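You operate a simulated robot arm through the tools that you are given. There is no shell and no other tool.

You are at the controls of a simulated robot arm. One attempt, no reset.

TASK
Shut the drain, fill the trough to 6 cm, wipe off the dust and shut the rollers.
Fine: shut the fill lever again, spill nothing; red pad back in its spot; the warp lamp ends dark; the loom is not started. What is to be rubbed or washed off counts as gone when no trace of it is left.

The check looks at the end state, three seconds after you hand in, the way a careful person would. Anything else that was tipped, shoved, dropped, spilled or broken makes it a failure.

THE ROBOT
A 7-joint arm with a two-finger parallel gripper, fixed in place. Base frame: the origin is on the floor under the middle of its stand, x ahead of it, y to its left, z up. Lengths are in mm, angles in degrees, forces in N, time in s.
It reaches about 1372 mm from its shoulder. Its first joint turns from -149.0 to 149.0 degrees. Payload 3.43 kg.
The tool frame sits at the grasp point between the pads (the TCP): z along the fingers, y along the line on which they close. The tips reach 30 mm beyond it. Largest opening 94 mm; finger width 28, thickness 10; the body of the gripper, 50 by 96 mm, starts 55 mm behind the TCP.
Orientation is that of the tool frame in the base frame, as a unit quaternion [x, y, z, w]. With the fingers straight down and closing along the base's y, the tool's x points along the base's -x, its y along +y and its z along -z.

THE INTERFACE
- The arm moves only by the tool apply_moves. Its argument "rows" is one flat list of numbers, 6 for each row, row after row: the shift along the base's x, y, z in m, then the turn, a rotation vector about the base's x, y, z in degrees. In form: [tx, ty, tz, rx, ry, rz, tx, ty, tz, rx, ry, rz, ...]. A call has 1 to 20 rows; each row shifts and turns the commanded pose from where the row before left it. "hand" is the finger opening in m, from 0 to 0.094, set as the call begins (left out, the last holds). Each row takes 0.2 s and may step no farther than 50 mm and 8.6 degrees from the row before; otherwise, or with a gripper value out of range, the whole call is refused. A pose out of reach is approached as far as the arm can. The call stops where the force on the tool passes 90 N (or 10 N more than at its start, if that is more) or the arm is blocked; 0.2 s more then pass. Each finger travels about 45 mm/s and halts on what it meets, pressing with about 23 N; the grip force reading is that of the motor and also rises with nothing between the fingers. The clock runs only during rows and for 0.2 s after the last one: add rows that do not move to give the fingers time. It gives the time, the measured TCP pose, the force on the tool (base axes), the opening and the grip force at its end, in the units of the frame above (readings bear some noise), with the torque about the TCP (base axes, N m) and any sound that the robot's microphone picked up.
- Cameras (640 x 400 px; columns grow to the right, rows downward): "scene" is fixed at [209.3, -661.3, 1584.5]; the picture's right is [-0.42, -0.91, 0.00], its down [-0.82, 0.38, -0.43] and it looks along [0.39, -0.18, -0.90] (base axes); focal length 214 px, centre (320, 200). "wrist" rides on the gripper at [76, 14, -102] in the tool frame; the picture's right is [-0.18, 0.98, 0.00], its down [-0.75, -0.14, -0.64] and it looks along [-0.63, -0.12, 0.77] (tool axes); focal length 243 px, centre (320, 200). There is no depth. A picture from a camera that has moved, and an enlarged one, comes with that camera's place and axes in the base frame and with its lens. The place of the scene camera against the robot may be out by one fixed shift of up to 25 mm in any direction.
- grab_frame(camera): a new picture of that camera. No time passes.
- zoom(camera, box): a new picture of the part [left, top, right, bottom] of that camera's present view, enlarged. No time passes.
- finish_job(): hands the job in; it is judged then, once.

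Nothing tells you positions but the pictures and the camera data. Unless the task says otherwise, let go and move clear before handing in.

The tools are called after "Emit:" as a command line: name --argument value ..., lists and objects as JSON in quotes. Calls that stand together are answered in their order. apply_moves: Moves the arm, as the interface text tells. Its arguments: {"type":"object","properties":{"rows":{"type":"array","items":{"type":"number"}},"hand":{"type":"number"}},"required":["rows"]} The other tools are called the same way: grab_frame (camera) takes a picture; zoom (camera, box) takes an enlarged picture of a part of a camera's view; finish_job () hands the job in.

At the start:

```text
time_s: 0.0
ee_pos: [920.5, -357.1, 1131.5]
tool_rot: [0.0, 1.0, 0.0, -0.001]
force: [-0.8, 0.0, 0.3]
moment: [0.0, 0.04, 0.0]
grip_width: 94.3
grasp_force: 0.1
```

scene: 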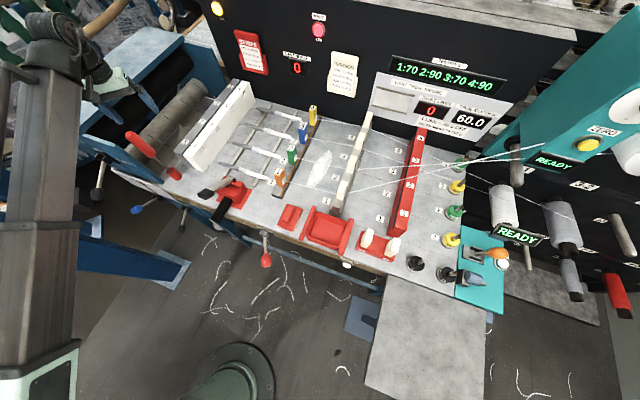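
wrist: 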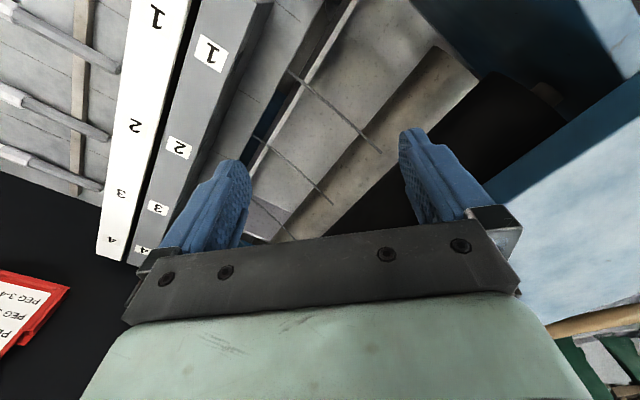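

I see a loom-like workstation with a trough, levers, rollers and red labels. I'll look more closely at the parts before moving.

Emit:
zoom --camera "scene" --box '[80, 60, 280, 185]'

Emit:
zoom --camera "scene" --box '[120, 140, 320, 265]'

Emit:
zoom --camera "scene" --box '[200, 0, 360, 100]'

Emit:
zoom --camera "scene" --box '[360, 50, 520, 150]'

Emit:
zoom --camera "scene" --box '[260, 180, 420, 280]'

Emit:
zoom --camera "scene" --box '[400, 130, 640, 280]'

```text
3.20 times, centred on (180, 122) of scene
camera zoom: at [209.3, -661.3, 1584.5], right [-0.42, -0.91, 0.0], down [-0.82, 0.38, -0.43], along [0.39, -0.18, -0.9], focal length 686 px, centre (768, 448)
```

zoom: 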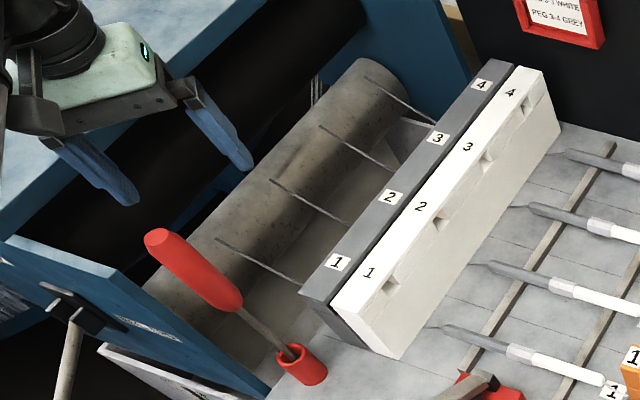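

```text
3.20 times, centred on (220, 202) of scene
camera zoom: at [209.3, -661.3, 1584.5], right [-0.42, -0.91, 0.0], down [-0.82, 0.38, -0.43], along [0.39, -0.18, -0.9], focal length 686 px, centre (640, 192)
```

zoom: 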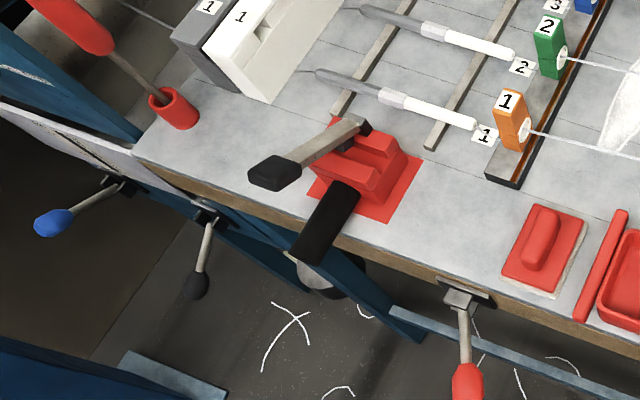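

```text
4.00 times, centred on (280, 50) of scene
camera zoom: at [209.3, -661.3, 1584.5], right [-0.42, -0.91, 0.0], down [-0.82, 0.38, -0.43], along [0.39, -0.18, -0.9], focal length 858 px, centre (480, 800)
```

zoom: 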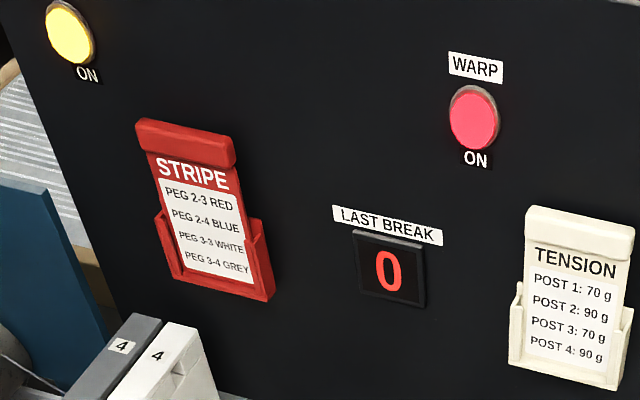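

```text
4.00 times, centred on (440, 100) of scene
camera zoom: at [209.3, -661.3, 1584.5], right [-0.42, -0.91, 0.0], down [-0.82, 0.38, -0.43], along [0.39, -0.18, -0.9], focal length 858 px, centre (-160, 600)
```

zoom: 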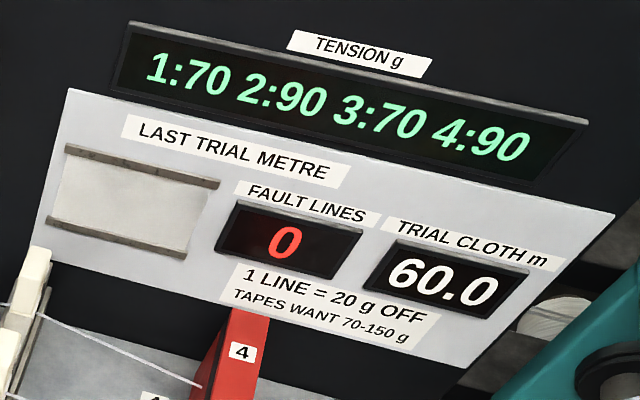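

```text
4.00 times, centred on (340, 230) of scene
camera zoom: at [209.3, -661.3, 1584.5], right [-0.42, -0.91, 0.0], down [-0.82, 0.38, -0.43], along [0.39, -0.18, -0.9], focal length 858 px, centre (240, 80)
```

zoom: 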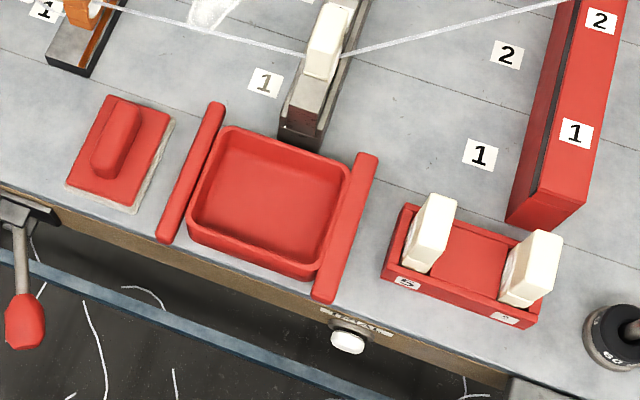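

```text
2.67 times, centred on (520, 205) of scene
camera zoom: at [209.3, -661.3, 1584.5], right [-0.42, -0.91, 0.0], down [-0.82, 0.38, -0.43], along [0.39, -0.18, -0.9], focal length 572 px, centre (-213, 187)
```

zoom: 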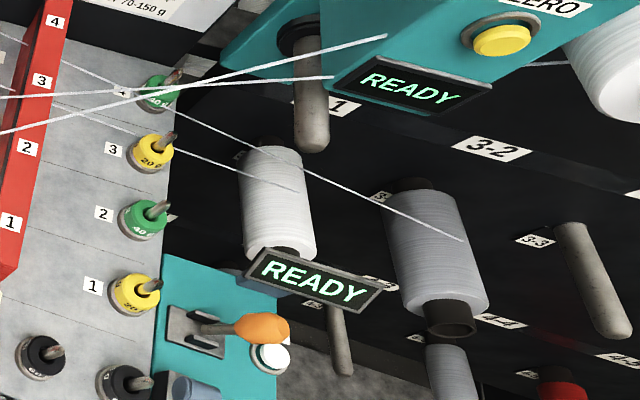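

The dust seems to be the white patch between the numbered posts and the reed, and the red pad sits beside the red tray. I'll zoom further to tell the levers and labels apart.

Emit:
zoom --camera "scene" --box '[80, 160, 160, 210]'

Emit:
zoom --camera "scene" --box '[120, 180, 200, 230]'

Emit:
zoom --camera "scene" --box '[190, 165, 270, 215]'

Emit:
zoom --camera "scene" --box '[240, 220, 320, 270]'

Emit:
zoom --camera "scene" --box '[320, 240, 400, 290]'

Emit:
zoom --camera "scene" --box '[240, 120, 400, 220]'

Emit:
zoom --camera "scene" --box '[430, 220, 530, 282]'

Emit:
zoom --camera "scene" --box '[0, 0, 200, 125]'

```text
8.00 times, centred on (120, 185) of scene
camera zoom: at [209.3, -661.3, 1584.5], right [-0.42, -0.91, 0.0], down [-0.82, 0.38, -0.43], along [0.39, -0.18, -0.9], focal length 1716 px, centre (1920, 320)
```

zoom: 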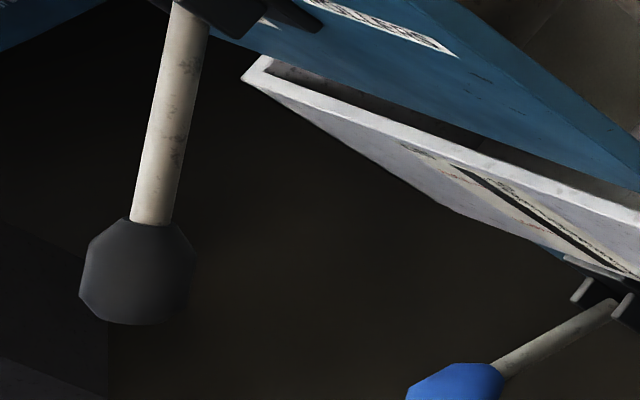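

```text
8.00 times, centred on (160, 205) of scene
camera zoom: at [209.3, -661.3, 1584.5], right [-0.42, -0.91, 0.0], down [-0.82, 0.38, -0.43], along [0.39, -0.18, -0.9], focal length 1716 px, centre (1600, 160)
```

zoom: 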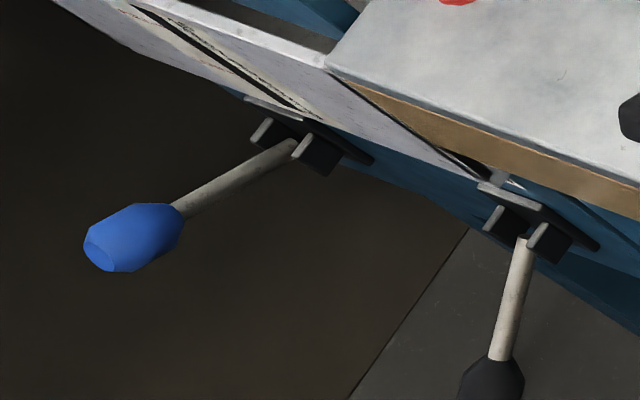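

```text
8.00 times, centred on (230, 190) of scene
camera zoom: at [209.3, -661.3, 1584.5], right [-0.42, -0.91, 0.0], down [-0.82, 0.38, -0.43], along [0.39, -0.18, -0.9], focal length 1716 px, centre (1040, 280)
```

zoom: 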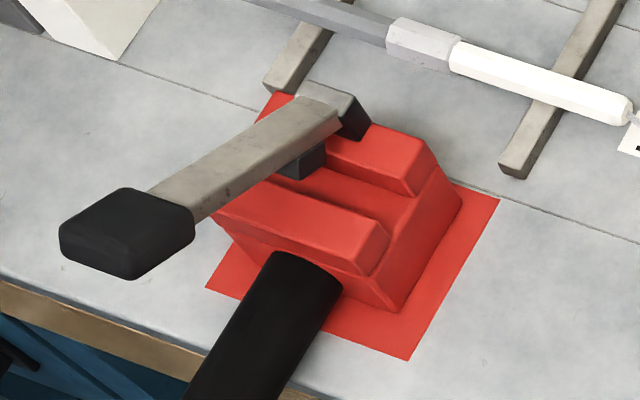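

```text
8.00 times, centred on (280, 245) of scene
camera zoom: at [209.3, -661.3, 1584.5], right [-0.42, -0.91, 0.0], down [-0.82, 0.38, -0.43], along [0.39, -0.18, -0.9], focal length 1716 px, centre (640, -160)
```

zoom: 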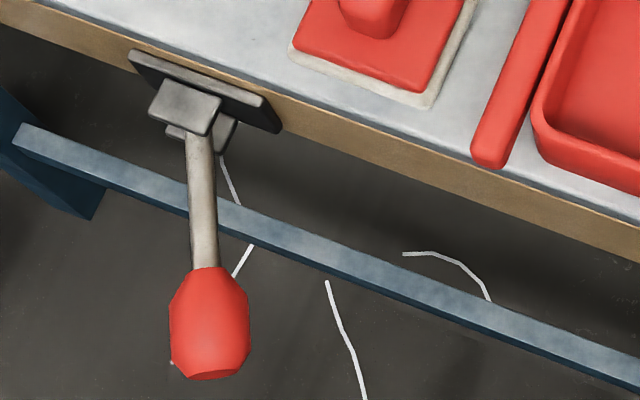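

```text
8.00 times, centred on (360, 265) of scene
camera zoom: at [209.3, -661.3, 1584.5], right [-0.42, -0.91, 0.0], down [-0.82, 0.38, -0.43], along [0.39, -0.18, -0.9], focal length 1716 px, centre (0, -320)
```

zoom: 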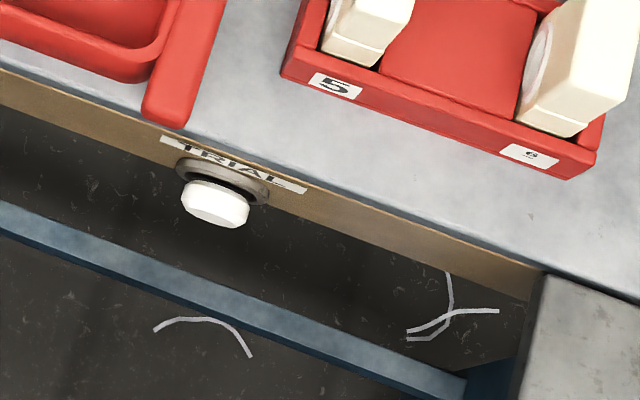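

```text
4.00 times, centred on (320, 170) of scene
camera zoom: at [209.3, -661.3, 1584.5], right [-0.42, -0.91, 0.0], down [-0.82, 0.38, -0.43], along [0.39, -0.18, -0.9], focal length 858 px, centre (320, 320)
```

zoom: 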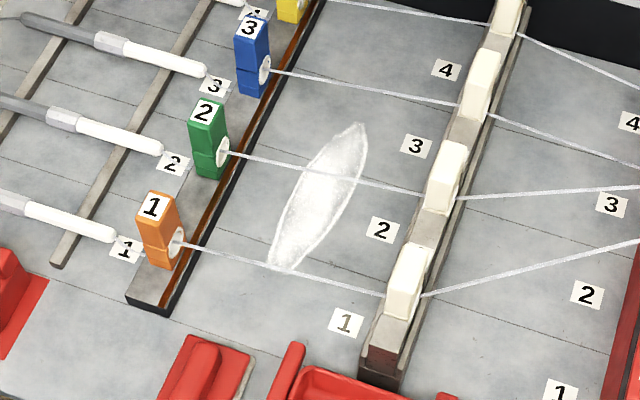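

```text
6.40 times, centred on (480, 251) of scene
camera zoom: at [209.3, -661.3, 1584.5], right [-0.42, -0.91, 0.0], down [-0.82, 0.38, -0.43], along [0.39, -0.18, -0.9], focal length 1373 px, centre (-704, -126)
```

zoom: 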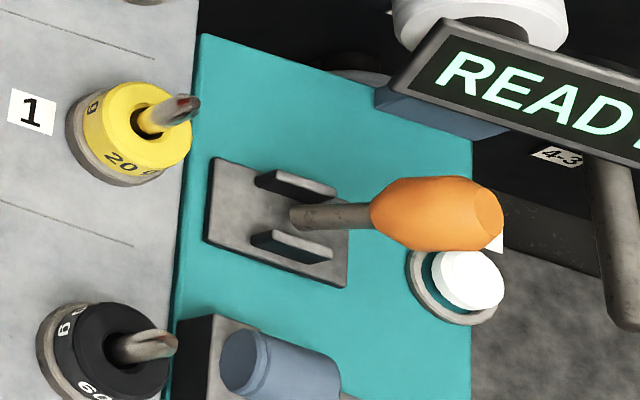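

```text
3.20 times, centred on (100, 62) of scene
camera zoom: at [209.3, -661.3, 1584.5], right [-0.42, -0.91, 0.0], down [-0.82, 0.38, -0.43], along [0.39, -0.18, -0.9], focal length 686 px, centre (1024, 640)
```

zoom: 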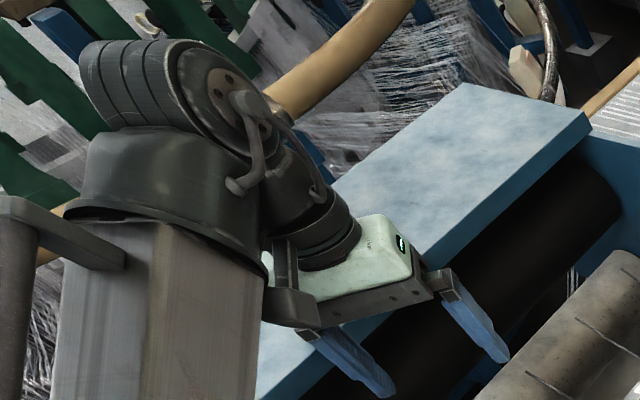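

The bench runs diagonally to the base axes, with three front levers (black, blue, black) near the trough and a red one further right. I'll zoom the wrist view to look at the trough itself.

Emit:
zoom --camera "wrist" --box '[180, 0, 500, 200]'

Emit:
zoom --camera "scene" --box '[100, 70, 220, 145]'

Emit:
zoom --camera "scene" --box '[90, 120, 190, 182]'

Emit:
zoom --camera "scene" --box '[330, 280, 530, 400]'

Emit:
zoom --camera "scene" --box '[180, 240, 380, 365]'

Emit:
zoom --camera "scene" --box '[480, 60, 640, 160]'

```text
2.00 times, centred on (340, 100) of wrist
camera zoom: at [845.7, -344.4, 1234.2], right [0.18, 0.98, 0.0], down [0.75, -0.14, 0.64], along [0.63, -0.12, -0.77], focal length 485 px, centre (280, 400)
```

zoom: 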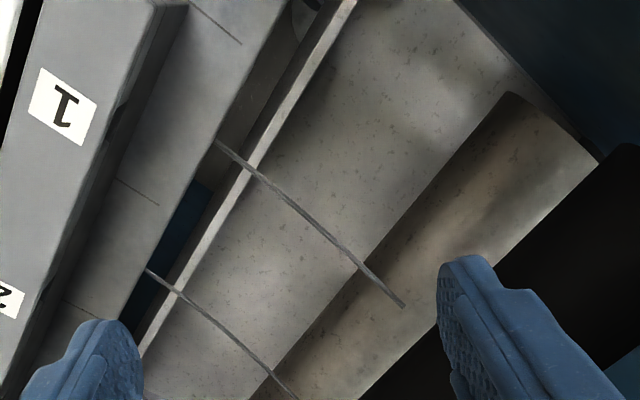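

```text
5.33 times, centred on (160, 108) of scene
camera zoom: at [209.3, -661.3, 1584.5], right [-0.42, -0.91, 0.0], down [-0.82, 0.38, -0.43], along [0.39, -0.18, -0.9], focal length 1144 px, centre (1173, 693)
```

zoom: 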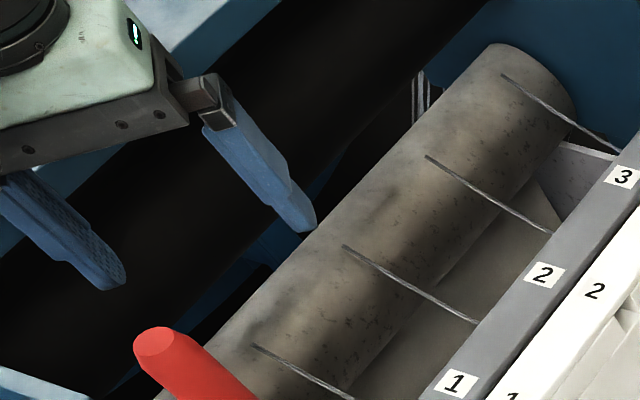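

```text
6.40 times, centred on (140, 151) of scene
camera zoom: at [209.3, -661.3, 1584.5], right [-0.42, -0.91, 0.0], down [-0.82, 0.38, -0.43], along [0.39, -0.18, -0.9], focal length 1373 px, centre (1472, 514)
```

zoom: 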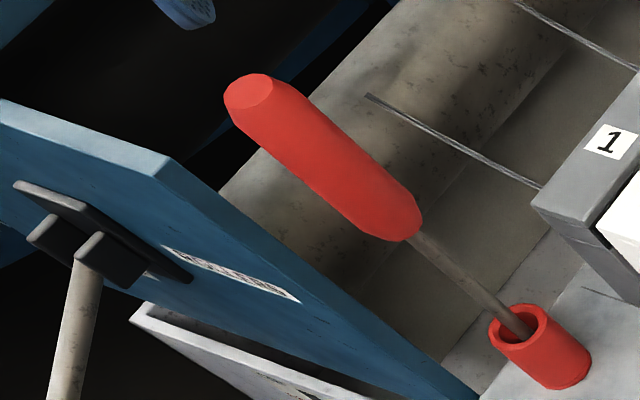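

```text
3.20 times, centred on (430, 340) of scene
camera zoom: at [209.3, -661.3, 1584.5], right [-0.42, -0.91, 0.0], down [-0.82, 0.38, -0.43], along [0.39, -0.18, -0.9], focal length 686 px, centre (-32, -248)
```

zoom: 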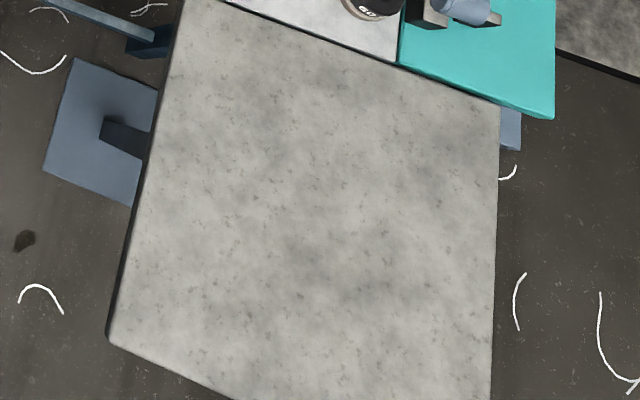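

```text
3.20 times, centred on (280, 302) of scene
camera zoom: at [209.3, -661.3, 1584.5], right [-0.42, -0.91, 0.0], down [-0.82, 0.38, -0.43], along [0.39, -0.18, -0.9], focal length 686 px, centre (448, -128)
```

zoom: 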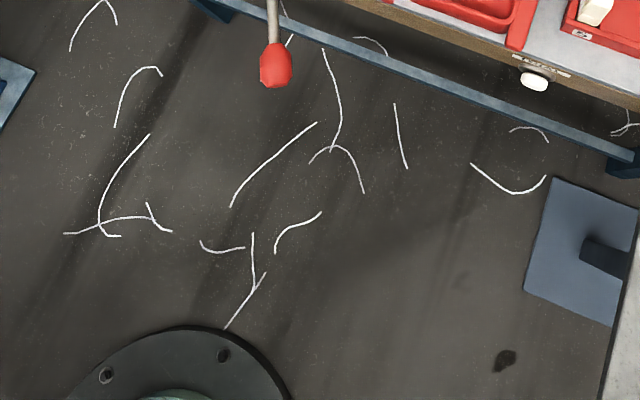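

```text
4.00 times, centred on (560, 110) of scene
camera zoom: at [209.3, -661.3, 1584.5], right [-0.42, -0.91, 0.0], down [-0.82, 0.38, -0.43], along [0.39, -0.18, -0.9], focal length 858 px, centre (-640, 560)
```

zoom: 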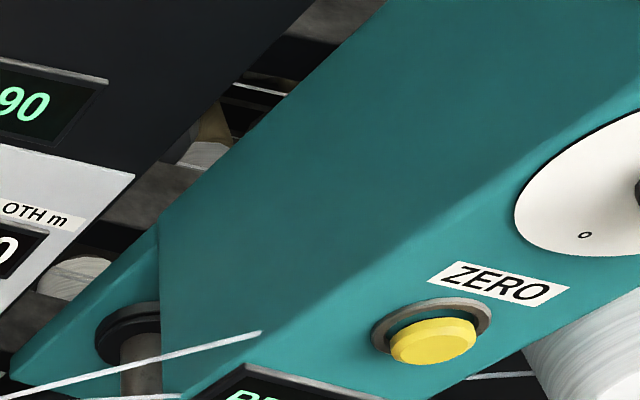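

The grey bar tops come out near z≈998, and the bench front runs at roughly 45° about 760 mm from the base. I'll back the gripper off toward the robot, turning it square to the bench, to read the labels on the front.

Emit:
apply_moves --rows '[-0.03, 0.03, 0.0, 0, 0, -5.625, -0.03, 0.03, 0.0, 0, 0, -5.625, -0.03, 0.03, 0.0, 0, 0, -5.625, -0.03, 0.03, 0.0, 0, 0, -5.625, -0.03, 0.03, 0.0, 0, 0, -5.625, -0.03, 0.03, 0.0, 0, 0, -5.625, -0.03, 0.03, 0.0, 0, 0, -5.625, -0.03, 0.03, 0.0, 0, 0, -5.625]'

Emit:
grab_frame --camera "wrist"

Emit:
grab_frame --camera "scene"

```text
time_s: 0.7
ee_pos: [865.9, -300.6, 1132.6]
tool_rot: [0.13, 0.991, -0.012, 0.019]
force: [13.3, -25.1, -21.7]
moment: [-1.45, -0.13, -0.73]
grip_width: 82.8
grasp_force: 0.1
stopped in row 3: the force on the tool passed its limit at 109 N (the readings are from after the stop); the commanded pose is now the measured one
```

```text
taken
camera wrist: at [793.1, -265.3, 1231.7], right [0.43, 0.9, -0.01], down [0.67, -0.31, 0.67], along [0.6, -0.3, -0.74], focal length 243 px, centre (320, 200)
```

wrist: 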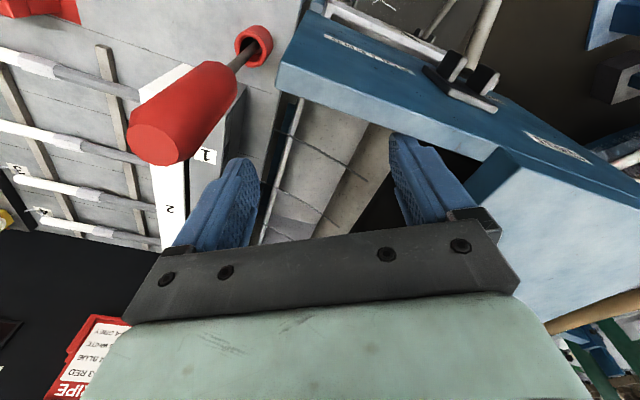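

```text
taken
```

scene: 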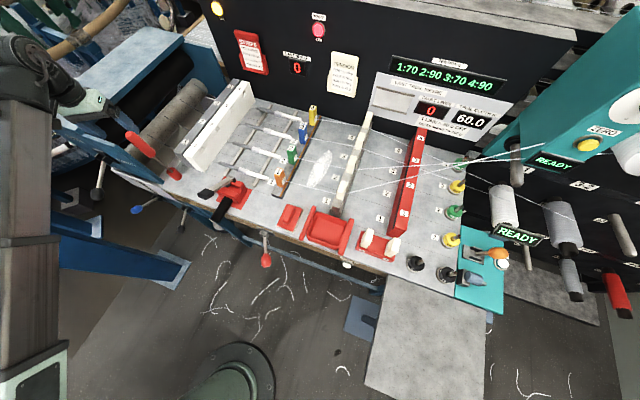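

The gripper stopped against something, likely a finger on the blue side plate. I'll check before moving straight up.

Emit:
zoom --camera "scene" --box '[30, 50, 210, 162]'

Emit:
zoom --camera "wrist" --box '[260, 0, 580, 200]'

```text
3.56 times, centred on (120, 106) of scene
camera zoom: at [209.3, -661.3, 1584.5], right [-0.42, -0.91, 0.0], down [-0.82, 0.38, -0.43], along [0.39, -0.18, -0.9], focal length 763 px, centre (1031, 534)
```

zoom: 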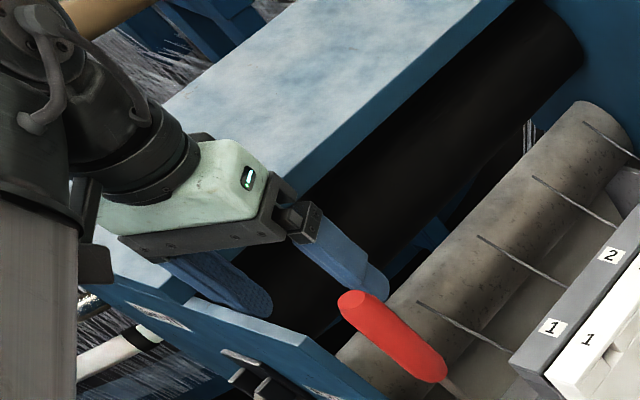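

```text
2.00 times, centred on (420, 100) of wrist
camera zoom: at [793.1, -265.3, 1231.7], right [0.43, 0.9, -0.01], down [0.67, -0.31, 0.67], along [0.6, -0.3, -0.74], focal length 485 px, centre (120, 400)
```

zoom: 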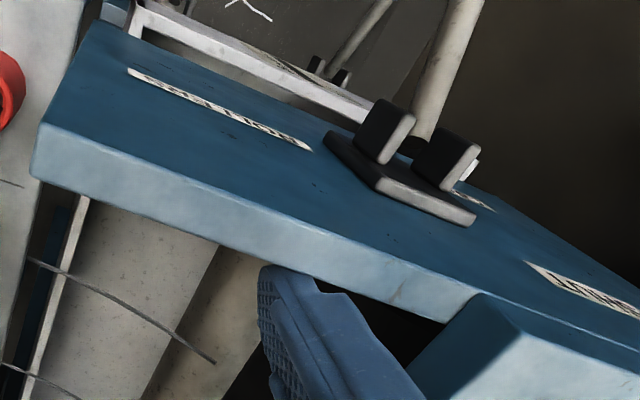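

The left finger touched the inside of the blue side plate, which is part of the fixed frame; the red handle looks undisturbed. I'll lift straight up well above it, then back off.

Emit:
apply_moves --rows '[0.004, -0.004, 0.02, 0, 0, 0, 0.0, 0.0, 0.04, 0, 0, 0, 0, 0, 0.04, 0, 0, 0, 0, 0, 0.04, 0, 0, 0]' --hand 0.094

Emit:
grab_frame --camera "wrist"

```text
time_s: 1.7
ee_pos: [874.9, -300.8, 1267.9]
tool_rot: [0.127, 0.991, -0.013, 0.032]
force: [37.8, -15.4, -76.5]
moment: [-1.19, -1.78, -0.27]
grip_width: 94.1
grasp_force: 0.1
out of reach, approached as far as the arm can: row 4
```

```text
taken
camera wrist: at [799.2, -266.3, 1364.6], right [0.43, 0.9, 0.0], down [0.65, -0.31, 0.69], along [0.63, -0.3, -0.72], focal length 243 px, centre (320, 200)
```

wrist: 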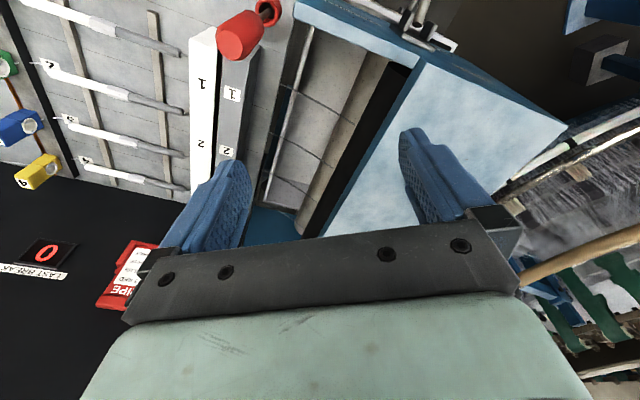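

Lifted clear. I'll now back away from the bench toward the robot at this height, squaring up the yaw.

Emit:
apply_moves --rows '[-0.02, 0.02, -0.01, 0, 0, 0, -0.03, 0.03, 0.0, 0, 0, 0, -0.03, 0.03, 0.0, 0, 0, -5, -0.03, 0.03, 0.0, 0, 0, -5, -0.03, 0.03, 0.0, 0, 0, -5, -0.03, 0.03, 0.0, 0, 0, -5, -0.03, 0.03, 0.0, 0, 0, -5, -0.03, 0.03, 0.0, 0, 0, -5]'

Emit:
grab_frame --camera "wrist"

Emit:
grab_frame --camera "scene"

```text
time_s: 2.2
ee_pos: [859.2, -281.7, 1249.8]
tool_rot: [0.122, 0.992, -0.013, 0.03]
force: [10.8, -3.5, -15.3]
moment: [-0.24, -0.01, -0.12]
grip_width: 93.8
grasp_force: 0.1
out of reach, approached as far as the arm can: row 1, 2
stopped in row 2: the force on the tool passed its limit at 104 N (the readings are from after the stop); the commanded pose is now the measured one
```

```text
taken
camera wrist: at [784.1, -248.6, 1346.9], right [0.42, 0.91, 0.0], down [0.66, -0.3, 0.69], along [0.63, -0.29, -0.72], focal length 243 px, centre (320, 200)
```

wrist: 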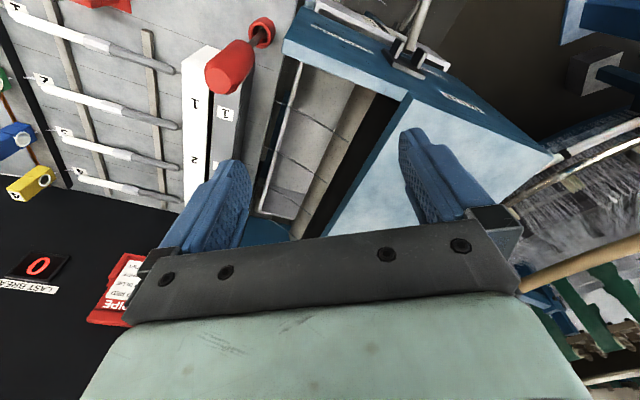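

```text
taken
```

scene: 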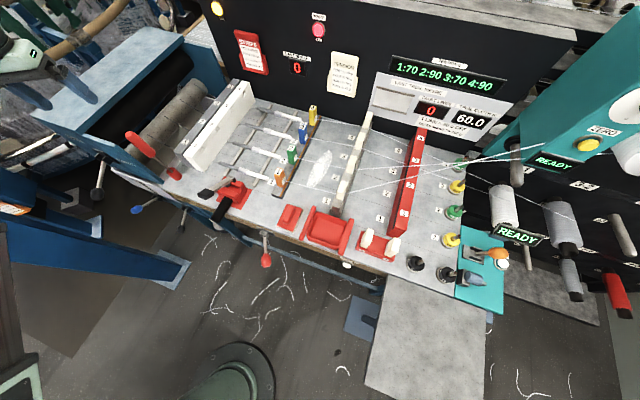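

A joint limit is making high, straight-down poses hard. I'll go down a little and tilt the fingers forward while retreating slowly.

Emit:
apply_moves --rows '[0, 0, -0.015, -2, -2, 0, -0.01, 0.01, -0.015, -2, -2, 0, -0.01, 0.01, -0.01, -2, -2, 0, -0.015, 0.015, 0, -2, -2, 0]'

```text
time_s: 3.2
ee_pos: [821.5, -248.4, 1208.2]
tool_rot: [0.119, 0.984, -0.073, 0.107]
force: [0.4, -0.7, -0.1]
moment: [-0.03, 0.02, -0.01]
grip_width: 93.8
grasp_force: 0.1
```

Smooth now. Continuing the retreat with yaw toward square.

Emit:
apply_moves --rows '[-0.02, 0.02, 0, 0, 0, -5, -0.02, 0.02, 0, 0, 0, -5, -0.02, 0.02, 0, 0, 0, -5, -0.02, 0.02, 0, 0, 0, -5, -0.02, 0.02, -0.01, 0, 0, -5, -0.02, 0.02, -0.02, 0, 0, -5]'

Emit:
grab_frame --camera "wrist"

```text
time_s: 4.6
ee_pos: [703.5, -127.0, 1178.9]
tool_rot: [0.372, 0.919, -0.098, 0.084]
force: [-0.5, 0.1, -0.5]
moment: [0.0, 0.01, -0.01]
grip_width: 94.0
grasp_force: 0.1
```

```text
taken
camera wrist: at [652.0, -43.0, 1258.7], right [0.82, 0.57, -0.07], down [0.38, -0.45, 0.81], along [0.43, -0.69, -0.58], focal length 243 px, centre (320, 200)
```

wrist: 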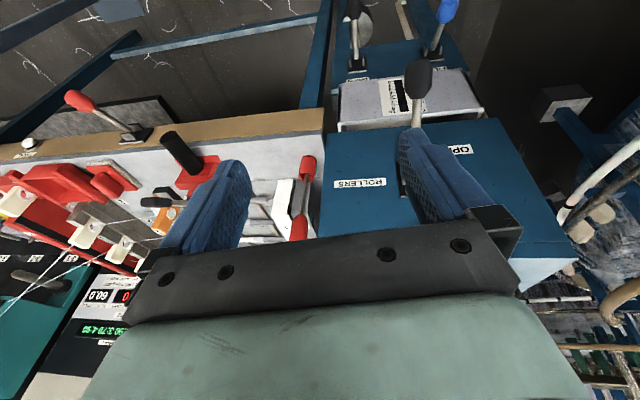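

The left black lever is labelled ROLLERS with an "OP…" label beside it. I'll zoom in on these labels.

Emit:
zoom --camera "wrist" --box '[320, 60, 520, 210]'

Emit:
zoom --camera "wrist" --box '[320, 0, 520, 120]'

Emit:
zoom --camera "wrist" --box '[0, 80, 220, 280]'

```text
2.67 times, centred on (420, 135) of wrist
camera zoom: at [652.0, -43.0, 1258.7], right [0.82, 0.57, -0.07], down [0.38, -0.45, 0.81], along [0.43, -0.69, -0.58], focal length 647 px, centre (53, 373)
```

zoom: 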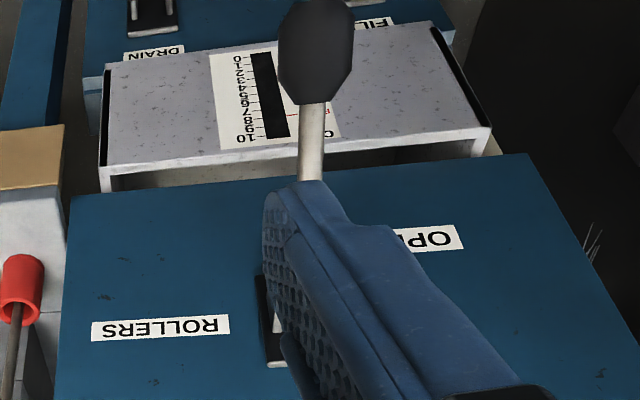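

```text
3.20 times, centred on (420, 60) of wrist
camera zoom: at [652.0, -43.0, 1258.7], right [0.82, 0.57, -0.07], down [0.38, -0.45, 0.81], along [0.43, -0.69, -0.58], focal length 776 px, centre (0, 648)
```

zoom: 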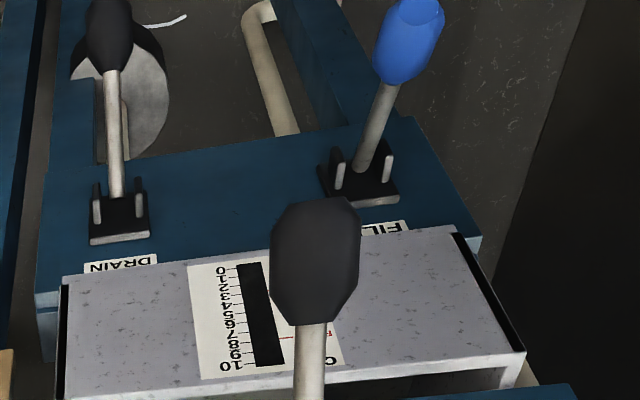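

```text
2.00 times, centred on (110, 180) of wrist
camera zoom: at [652.0, -43.0, 1258.7], right [0.82, 0.57, -0.07], down [0.38, -0.45, 0.81], along [0.43, -0.69, -0.58], focal length 485 px, centre (740, 240)
```

zoom: 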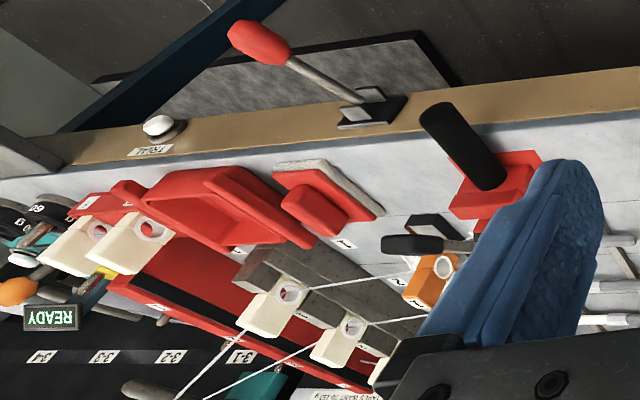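

The labels show DRAIN (black, right), FILL (blue), ROLLERS (black, upper left), and a 0–10 gauge with a red line. I'll lower the camera in front of them to read the open/shut positions.

Emit:
apply_moves --rows '[0.005, 0.008, -0.02, -2.36, -5.53, 0.28, 0.005, 0.008, -0.03, -2.36, -5.53, 0.28, 0.005, 0.008, -0.03, -2.36, -5.53, 0.28, 0.005, 0.008, -0.03, 0, 0, 0, 0.005, 0.008, -0.03, 0, 0, 0, 0.005, 0.008, -0.03, 0, 0, 0]'

Emit:
grab_frame --camera "wrist"

Emit:
grab_frame --camera "scene"

```text
time_s: 6.0
ee_pos: [735.9, -81.3, 1012.2]
tool_rot: [0.368, 0.893, -0.099, 0.24]
force: [1.2, 0.7, 0.2]
moment: [-0.02, 0.01, 0.0]
grip_width: 94.1
grasp_force: 0.0
```

```text
taken
camera wrist: at [664.0, 11.4, 1062.2], right [0.81, 0.58, 0.09], down [0.13, -0.33, 0.93], along [0.58, -0.74, -0.35], focal length 243 px, centre (320, 200)
```

wrist: 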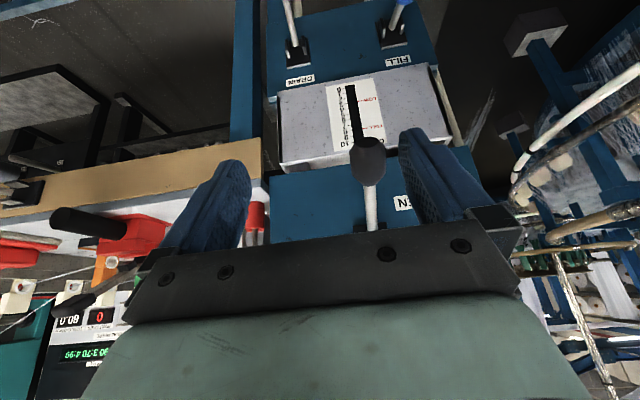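

```text
taken
```

scene: 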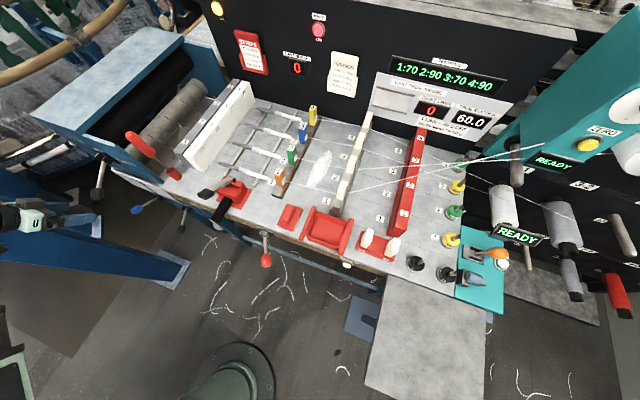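

Good view of the gauge and lever labels. I'll zoom in and then continue lower.

Emit:
zoom --camera "wrist" --box '[260, 20, 460, 170]'

Emit:
zoom --camera "wrist" --box '[320, 120, 440, 240]'

Emit:
apply_moves --rows '[0.003, 0.005, -0.04, 0, 0, 0, 0.003, 0.005, -0.04, 0, 0, 0, 0.003, 0.005, -0.04, 0, 0, 0, 0.003, 0.005, -0.04, 0, 0, 0, 0.003, 0.005, -0.04, 0, 0, 0]'

Emit:
grab_frame --camera "wrist"

```text
2.67 times, centred on (360, 95) of wrist
camera zoom: at [664.0, 11.4, 1062.2], right [0.81, 0.58, 0.09], down [0.13, -0.33, 0.93], along [0.58, -0.74, -0.35], focal length 647 px, centre (213, 480)
```

zoom: 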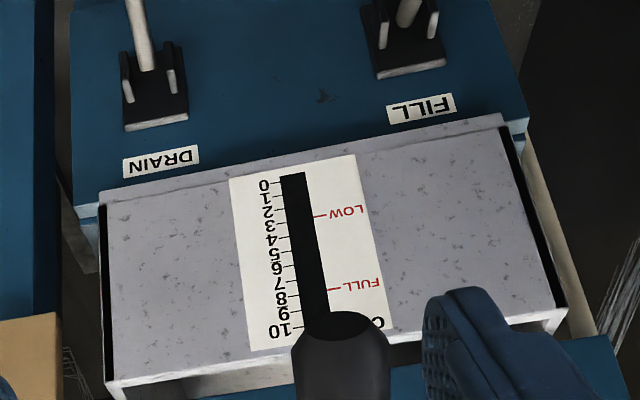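

```text
3.33 times, centred on (380, 180) of wrist
camera zoom: at [664.0, 11.4, 1062.2], right [0.81, 0.58, 0.09], down [0.13, -0.33, 0.93], along [0.58, -0.74, -0.35], focal length 809 px, centre (120, 267)
```

zoom: 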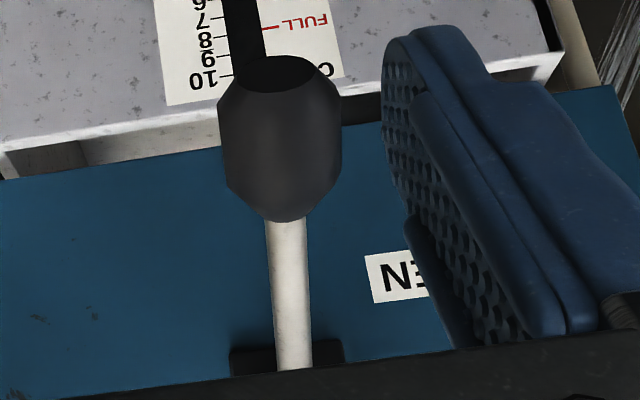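

```text
time_s: 7.2
ee_pos: [750.2, -54.3, 812.8]
tool_rot: [0.367, 0.893, -0.099, 0.24]
force: [0.1, 0.1, 0.1]
moment: [0.02, -0.03, -0.01]
grip_width: 94.1
grasp_force: 0.1
```

```text
taken
camera wrist: at [676.8, 36.9, 862.6], right [0.81, 0.58, 0.09], down [0.13, -0.33, 0.93], along [0.58, -0.74, -0.35], focal length 243 px, centre (320, 200)
```

wrist: 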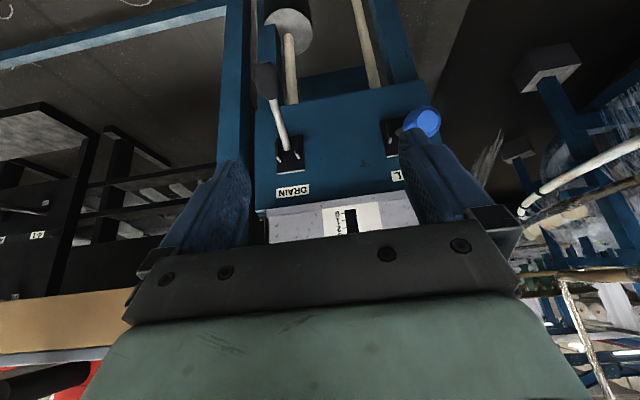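

The DRAIN lever points down and FILL points up/out. I'll zoom in around both for open/shut marks.

Emit:
zoom --camera "wrist" --box '[240, 70, 440, 220]'

Emit:
zoom --camera "wrist" --box '[240, 0, 440, 125]'

```text
2.67 times, centred on (340, 145) of wrist
camera zoom: at [676.8, 36.9, 862.6], right [0.81, 0.58, 0.09], down [0.13, -0.33, 0.93], along [0.58, -0.74, -0.35], focal length 647 px, centre (267, 347)
```

zoom: 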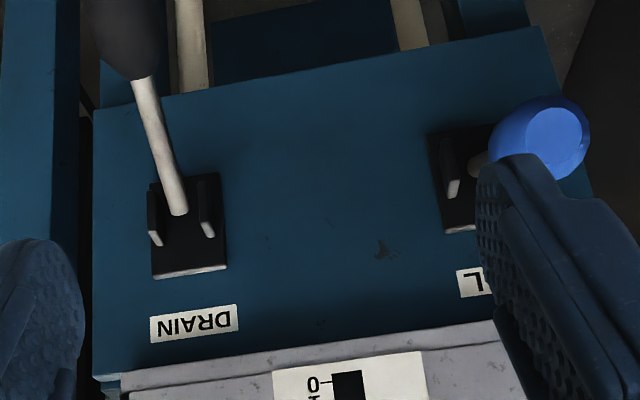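

```text
3.20 times, centred on (340, 62) of wrist
camera zoom: at [676.8, 36.9, 862.6], right [0.81, 0.58, 0.09], down [0.13, -0.33, 0.93], along [0.58, -0.74, -0.35], focal length 776 px, centre (256, 640)
```

zoom: 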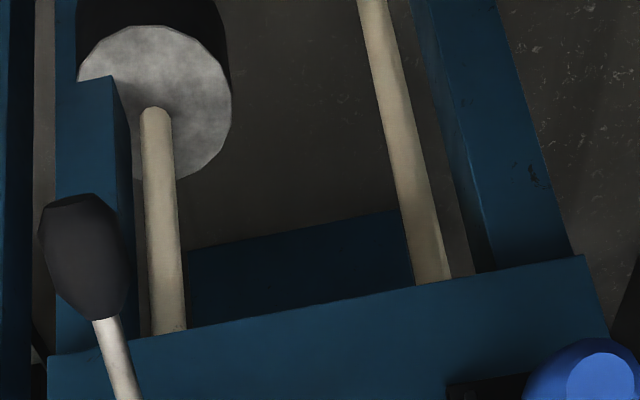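

The levers have plain labels: DRAIN is down (open), FILL is up (shut). I place the drain hinge near (841,-240,652) and its knob near (783,-181,603). I'll tilt the gripper forward and line up in front of that knob.

Emit:
apply_moves --rows '[-0.0056, -0.013, -0.02, -5.3, -5.3, 0, -0.0056, -0.013, -0.03, -5.3, -5.3, 0, -0.0056, -0.013, -0.03, -5.3, -5.3, 0, -0.0056, -0.013, -0.04, -5.3, -5.3, 0, -0.0056, -0.013, -0.04, 0, 0, 0]'

Emit:
grab_frame --camera "wrist"

Emit:
grab_frame --camera "scene"

```text
time_s: 8.4
ee_pos: [720.3, -120.5, 649.9]
tool_rot: [0.33, 0.801, -0.192, 0.462]
force: [-0.5, -0.1, 0.0]
moment: [0.02, 0.0, 0.01]
grip_width: 94.2
grasp_force: 0.0
```

```text
taken
camera wrist: at [641.5, -21.7, 634.3], right [0.76, 0.63, 0.16], down [-0.23, 0.03, 0.97], along [0.61, -0.77, 0.17], focal length 243 px, centre (320, 200)
```

wrist: 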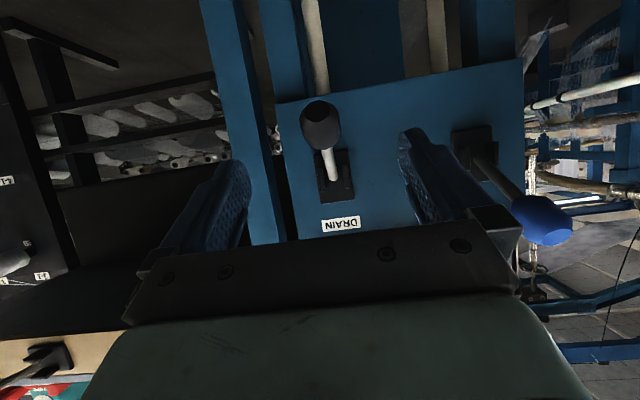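

```text
taken
```

scene: 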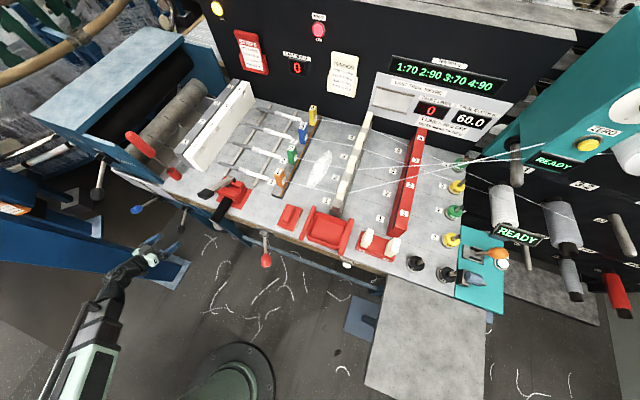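

The DRAIN knob is nearly centred between the open fingers, at about (782,-183,610). I'll advance over it and close.

Emit:
apply_moves --rows '[0.0153, -0.0155, -0.01, 0, 0, 0, 0.0153, -0.0155, -0.01, 0, 0, 0, 0.0153, -0.0155, -0.01, 0, 0, 0, 0.0153, -0.0155, -0.01, 0, 0, 0]'

Emit:
grab_frame --camera "wrist"

```text
time_s: 9.4
ee_pos: [782.5, -180.9, 608.8]
tool_rot: [0.33, 0.8, -0.192, 0.463]
force: [-0.4, 0.0, 0.2]
moment: [0.01, -0.02, 0.02]
grip_width: 94.0
grasp_force: 0.0
```

```text
taken
camera wrist: at [703.6, -83.0, 593.3], right [0.76, 0.63, 0.16], down [-0.23, 0.03, 0.97], along [0.61, -0.77, 0.16], focal length 243 px, centre (320, 200)
```

wrist: 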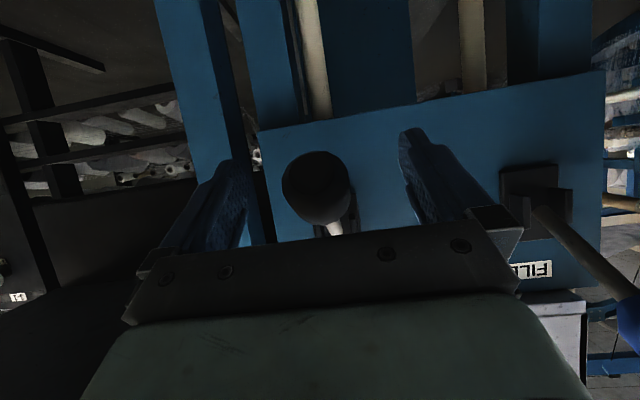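

Knob is centred between the pads. Closing on it.

Emit:
apply_moves --rows '[0, 0, 0, 0, 0, 0, 0, 0, 0, 0, 0, 0, 0, 0, 0, 0, 0, 0, 0, 0, 0, 0, 0, 0, 0, 0, 0, 0, 0, 0]' --hand 0.01

Emit:
grab_frame --camera "wrist"

```text
time_s: 10.6
ee_pos: [782.6, -181.2, 609.8]
tool_rot: [0.331, 0.801, -0.192, 0.461]
force: [-1.0, -2.5, -1.2]
moment: [-0.02, -0.04, 0.04]
grip_width: 34.9
grasp_force: 42.8
```

```text
taken
camera wrist: at [703.2, -82.9, 593.6], right [0.76, 0.63, 0.16], down [-0.23, 0.03, 0.97], along [0.61, -0.77, 0.16], focal length 243 px, centre (320, 200)
```

wrist: 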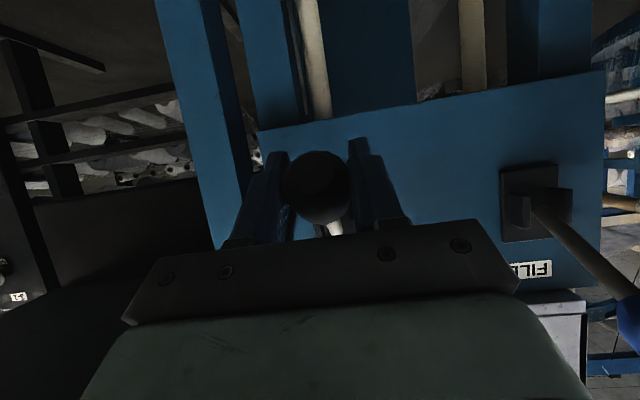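

Gripped firmly. I'll swing the lever upward along its arc, in part first to check the forces.

Emit:
apply_moves --rows '[-0.0025, 0.0025, 0.009, 0, 0, 0, -0.0024, 0.0024, 0.009, 0, 0, 0, -0.002, 0.002, 0.016, 0, 0, 0]'

Emit:
grab_frame --camera "wrist"

```text
time_s: 11.4
ee_pos: [774.4, -172.8, 643.9]
tool_rot: [0.329, 0.801, -0.191, 0.462]
force: [-12.2, 8.3, -14.5]
moment: [0.63, 0.51, 0.09]
grip_width: 35.9
grasp_force: 44.8
```

```text
taken
camera wrist: at [695.5, -75.3, 628.5], right [0.76, 0.63, 0.16], down [-0.23, 0.03, 0.97], along [0.61, -0.77, 0.16], focal length 243 px, centre (320, 200)
```

wrist: 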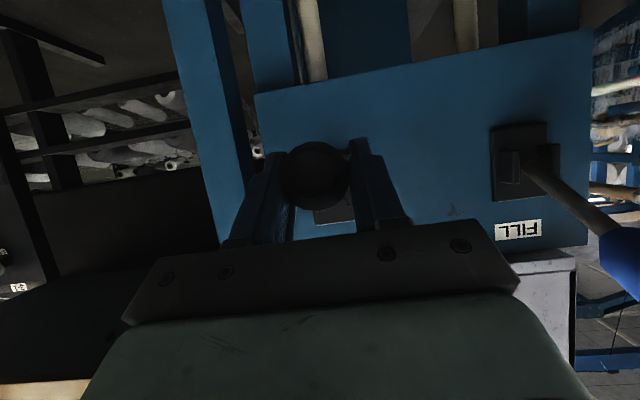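

The lever follows. Continuing upward along the arc.

Emit:
apply_moves --rows '[0, 0, 0.0164, 0, 0, 0, 0.002, -0.002, 0.016, 0, 0, 0, 0.004, -0.004, 0.0154, 0, 0, 0, 0.0026, -0.0026, 0.0072, 0, 0, 0]'

Emit:
grab_frame --camera "wrist"

Emit:
zoom --camera "scene" --box '[80, 140, 240, 240]'

```text
time_s: 12.4
ee_pos: [783.3, -181.9, 701.3]
tool_rot: [0.329, 0.801, -0.192, 0.462]
force: [0.3, 0.3, 1.0]
moment: [0.0, -0.01, -0.01]
grip_width: 9.9
grasp_force: 0.0
```

```text
taken
camera wrist: at [704.3, -84.0, 685.0], right [0.76, 0.63, 0.16], down [-0.23, 0.03, 0.97], along [0.61, -0.77, 0.17], focal length 243 px, centre (320, 200)
```

wrist: 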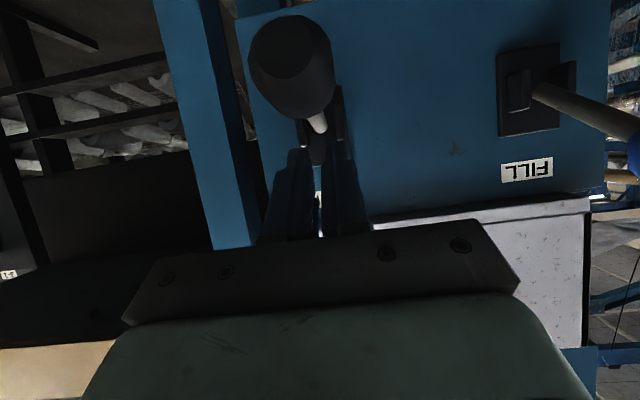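

```text
4.00 times, centred on (160, 190) of scene
camera zoom: at [209.3, -661.3, 1584.5], right [-0.42, -0.91, 0.0], down [-0.82, 0.38, -0.43], along [0.39, -0.18, -0.9], focal length 858 px, centre (960, 240)
```

zoom: 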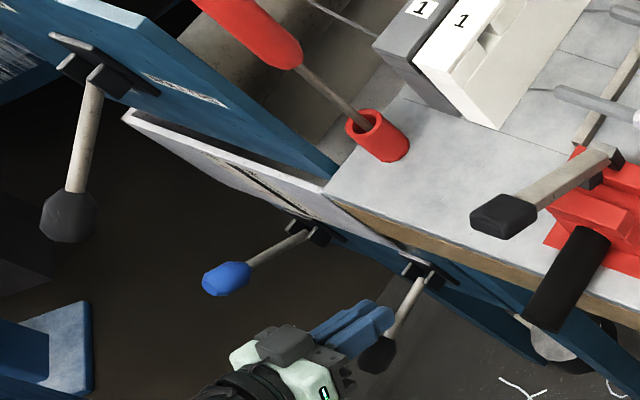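

The grip slipped off partway (about the middle of travel), with the lever resting around z≈640. A cage with one finger above and one below the knob will be more reliable. I'll back off and roll the gripper 90° so it closes vertically.

Emit:
apply_moves --rows '[-0.025, 0.025, 0, 0, 0, 0, -0.025, 0.025, 0, 0, 0, 0, -0.03, 0.03, 0, 0, 0, 0, 0, 0, 0, 5.02, -5.02, -4.1, 0, 0, 0, 5.02, -5.02, -4.1, 0, 0, 0, 5.02, -5.02, -4.1, 0, 0, 0, 5.02, -5.02, -4.1, 0, 0, 0, 5.02, -5.02, -4.1, 0, 0, 0, 5.02, -5.02, -4.1, 0, 0, 0, 5.02, -5.02, -4.1, 0, 0, 0, 5.02, -5.02, -4.1, 0, 0, 0, 5.02, -5.02, -4.1, 0, 0, 0, 5.02, -5.02, -4.1, 0, 0, 0, 5.02, -5.02, -4.1]' --hand 0.05

Emit:
grab_frame --camera "wrist"

Emit:
grab_frame --camera "scene"

```text
time_s: 15.4
ee_pos: [710.7, -114.0, 720.0]
tool_rot: [0.803, 0.339, 0.185, 0.454]
force: [-0.4, -0.6, 0.5]
moment: [-0.01, 0.01, 0.01]
grip_width: 49.9
grasp_force: 0.2
out of reach, approached as far as the arm can: row 14
```

```text
taken
camera wrist: at [709.0, -4.1, 784.5], right [0.24, -0.48, 0.84], down [-0.97, -0.1, 0.22], along [-0.02, -0.87, -0.49], focal length 243 px, centre (320, 200)
```

wrist: 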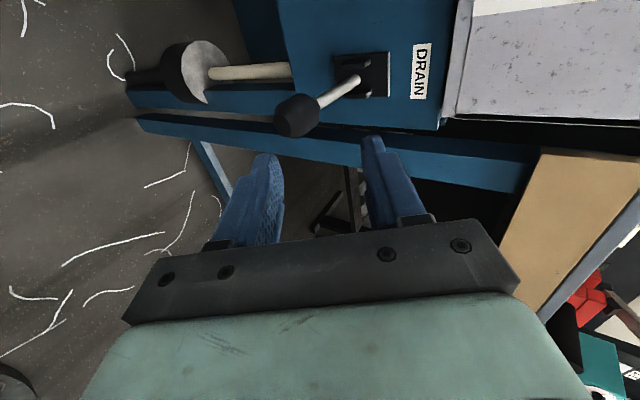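

```text
taken
```

scene: 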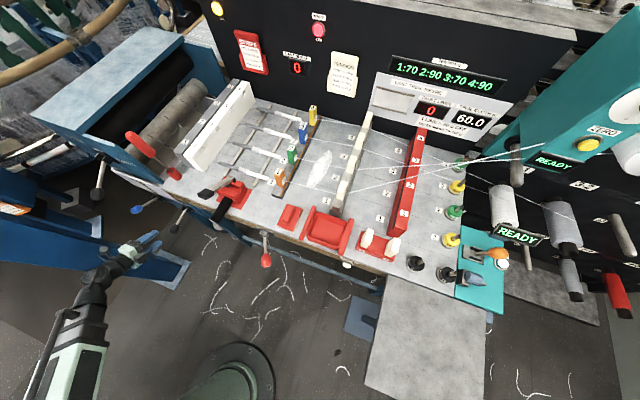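

The roll is nearly complete and the lever sits mid-travel. I'll tilt the fingers to nearly horizontal and come down level with the knob.

Emit:
apply_moves --rows '[0, 0, -0.019, -4.6, -4.6, 0, 0, 0, -0.019, -4.6, -4.6, 0, 0, 0, -0.019, -4.6, -4.6, 0, 0, 0, -0.019, -4.6, -4.6, 0]' --hand 0.064

Emit:
grab_frame --camera "wrist"

```text
time_s: 16.4
ee_pos: [730.4, -142.1, 753.7]
tool_rot: [0.771, 0.348, 0.193, 0.498]
force: [0.0, 0.0, -0.7]
moment: [0.0, 0.04, 0.01]
grip_width: 64.1
grasp_force: 0.0
out of reach, approached as far as the arm can: row 1, 2, 3, 4
```

```text
taken
camera wrist: at [722.8, -27.1, 805.9], right [0.21, -0.39, 0.89], down [-0.98, -0.11, 0.19], along [0.02, -0.91, -0.41], focal length 243 px, centre (320, 200)
```

wrist: 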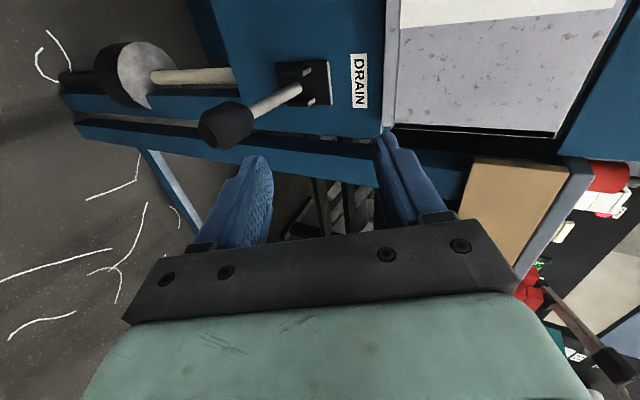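

That roll direction runs into a joint limit. I'll undo the tilt and try the opposite roll.

Emit:
apply_moves --rows '[0, 0, 0.01, 4.6, 4.6, 0, 0, 0, 0.01, 4.6, 4.6, 0, 0, 0, 0.01, 4.6, 4.6, 0, 0, 0, 0.01, 4.6, 4.6, 0]'

```text
time_s: 17.4
ee_pos: [729.7, -141.2, 793.0]
tool_rot: [0.861, 0.388, 0.122, 0.306]
force: [0.1, -0.3, 1.0]
moment: [-0.01, 0.0, -0.02]
grip_width: 63.9
grasp_force: 0.1
```

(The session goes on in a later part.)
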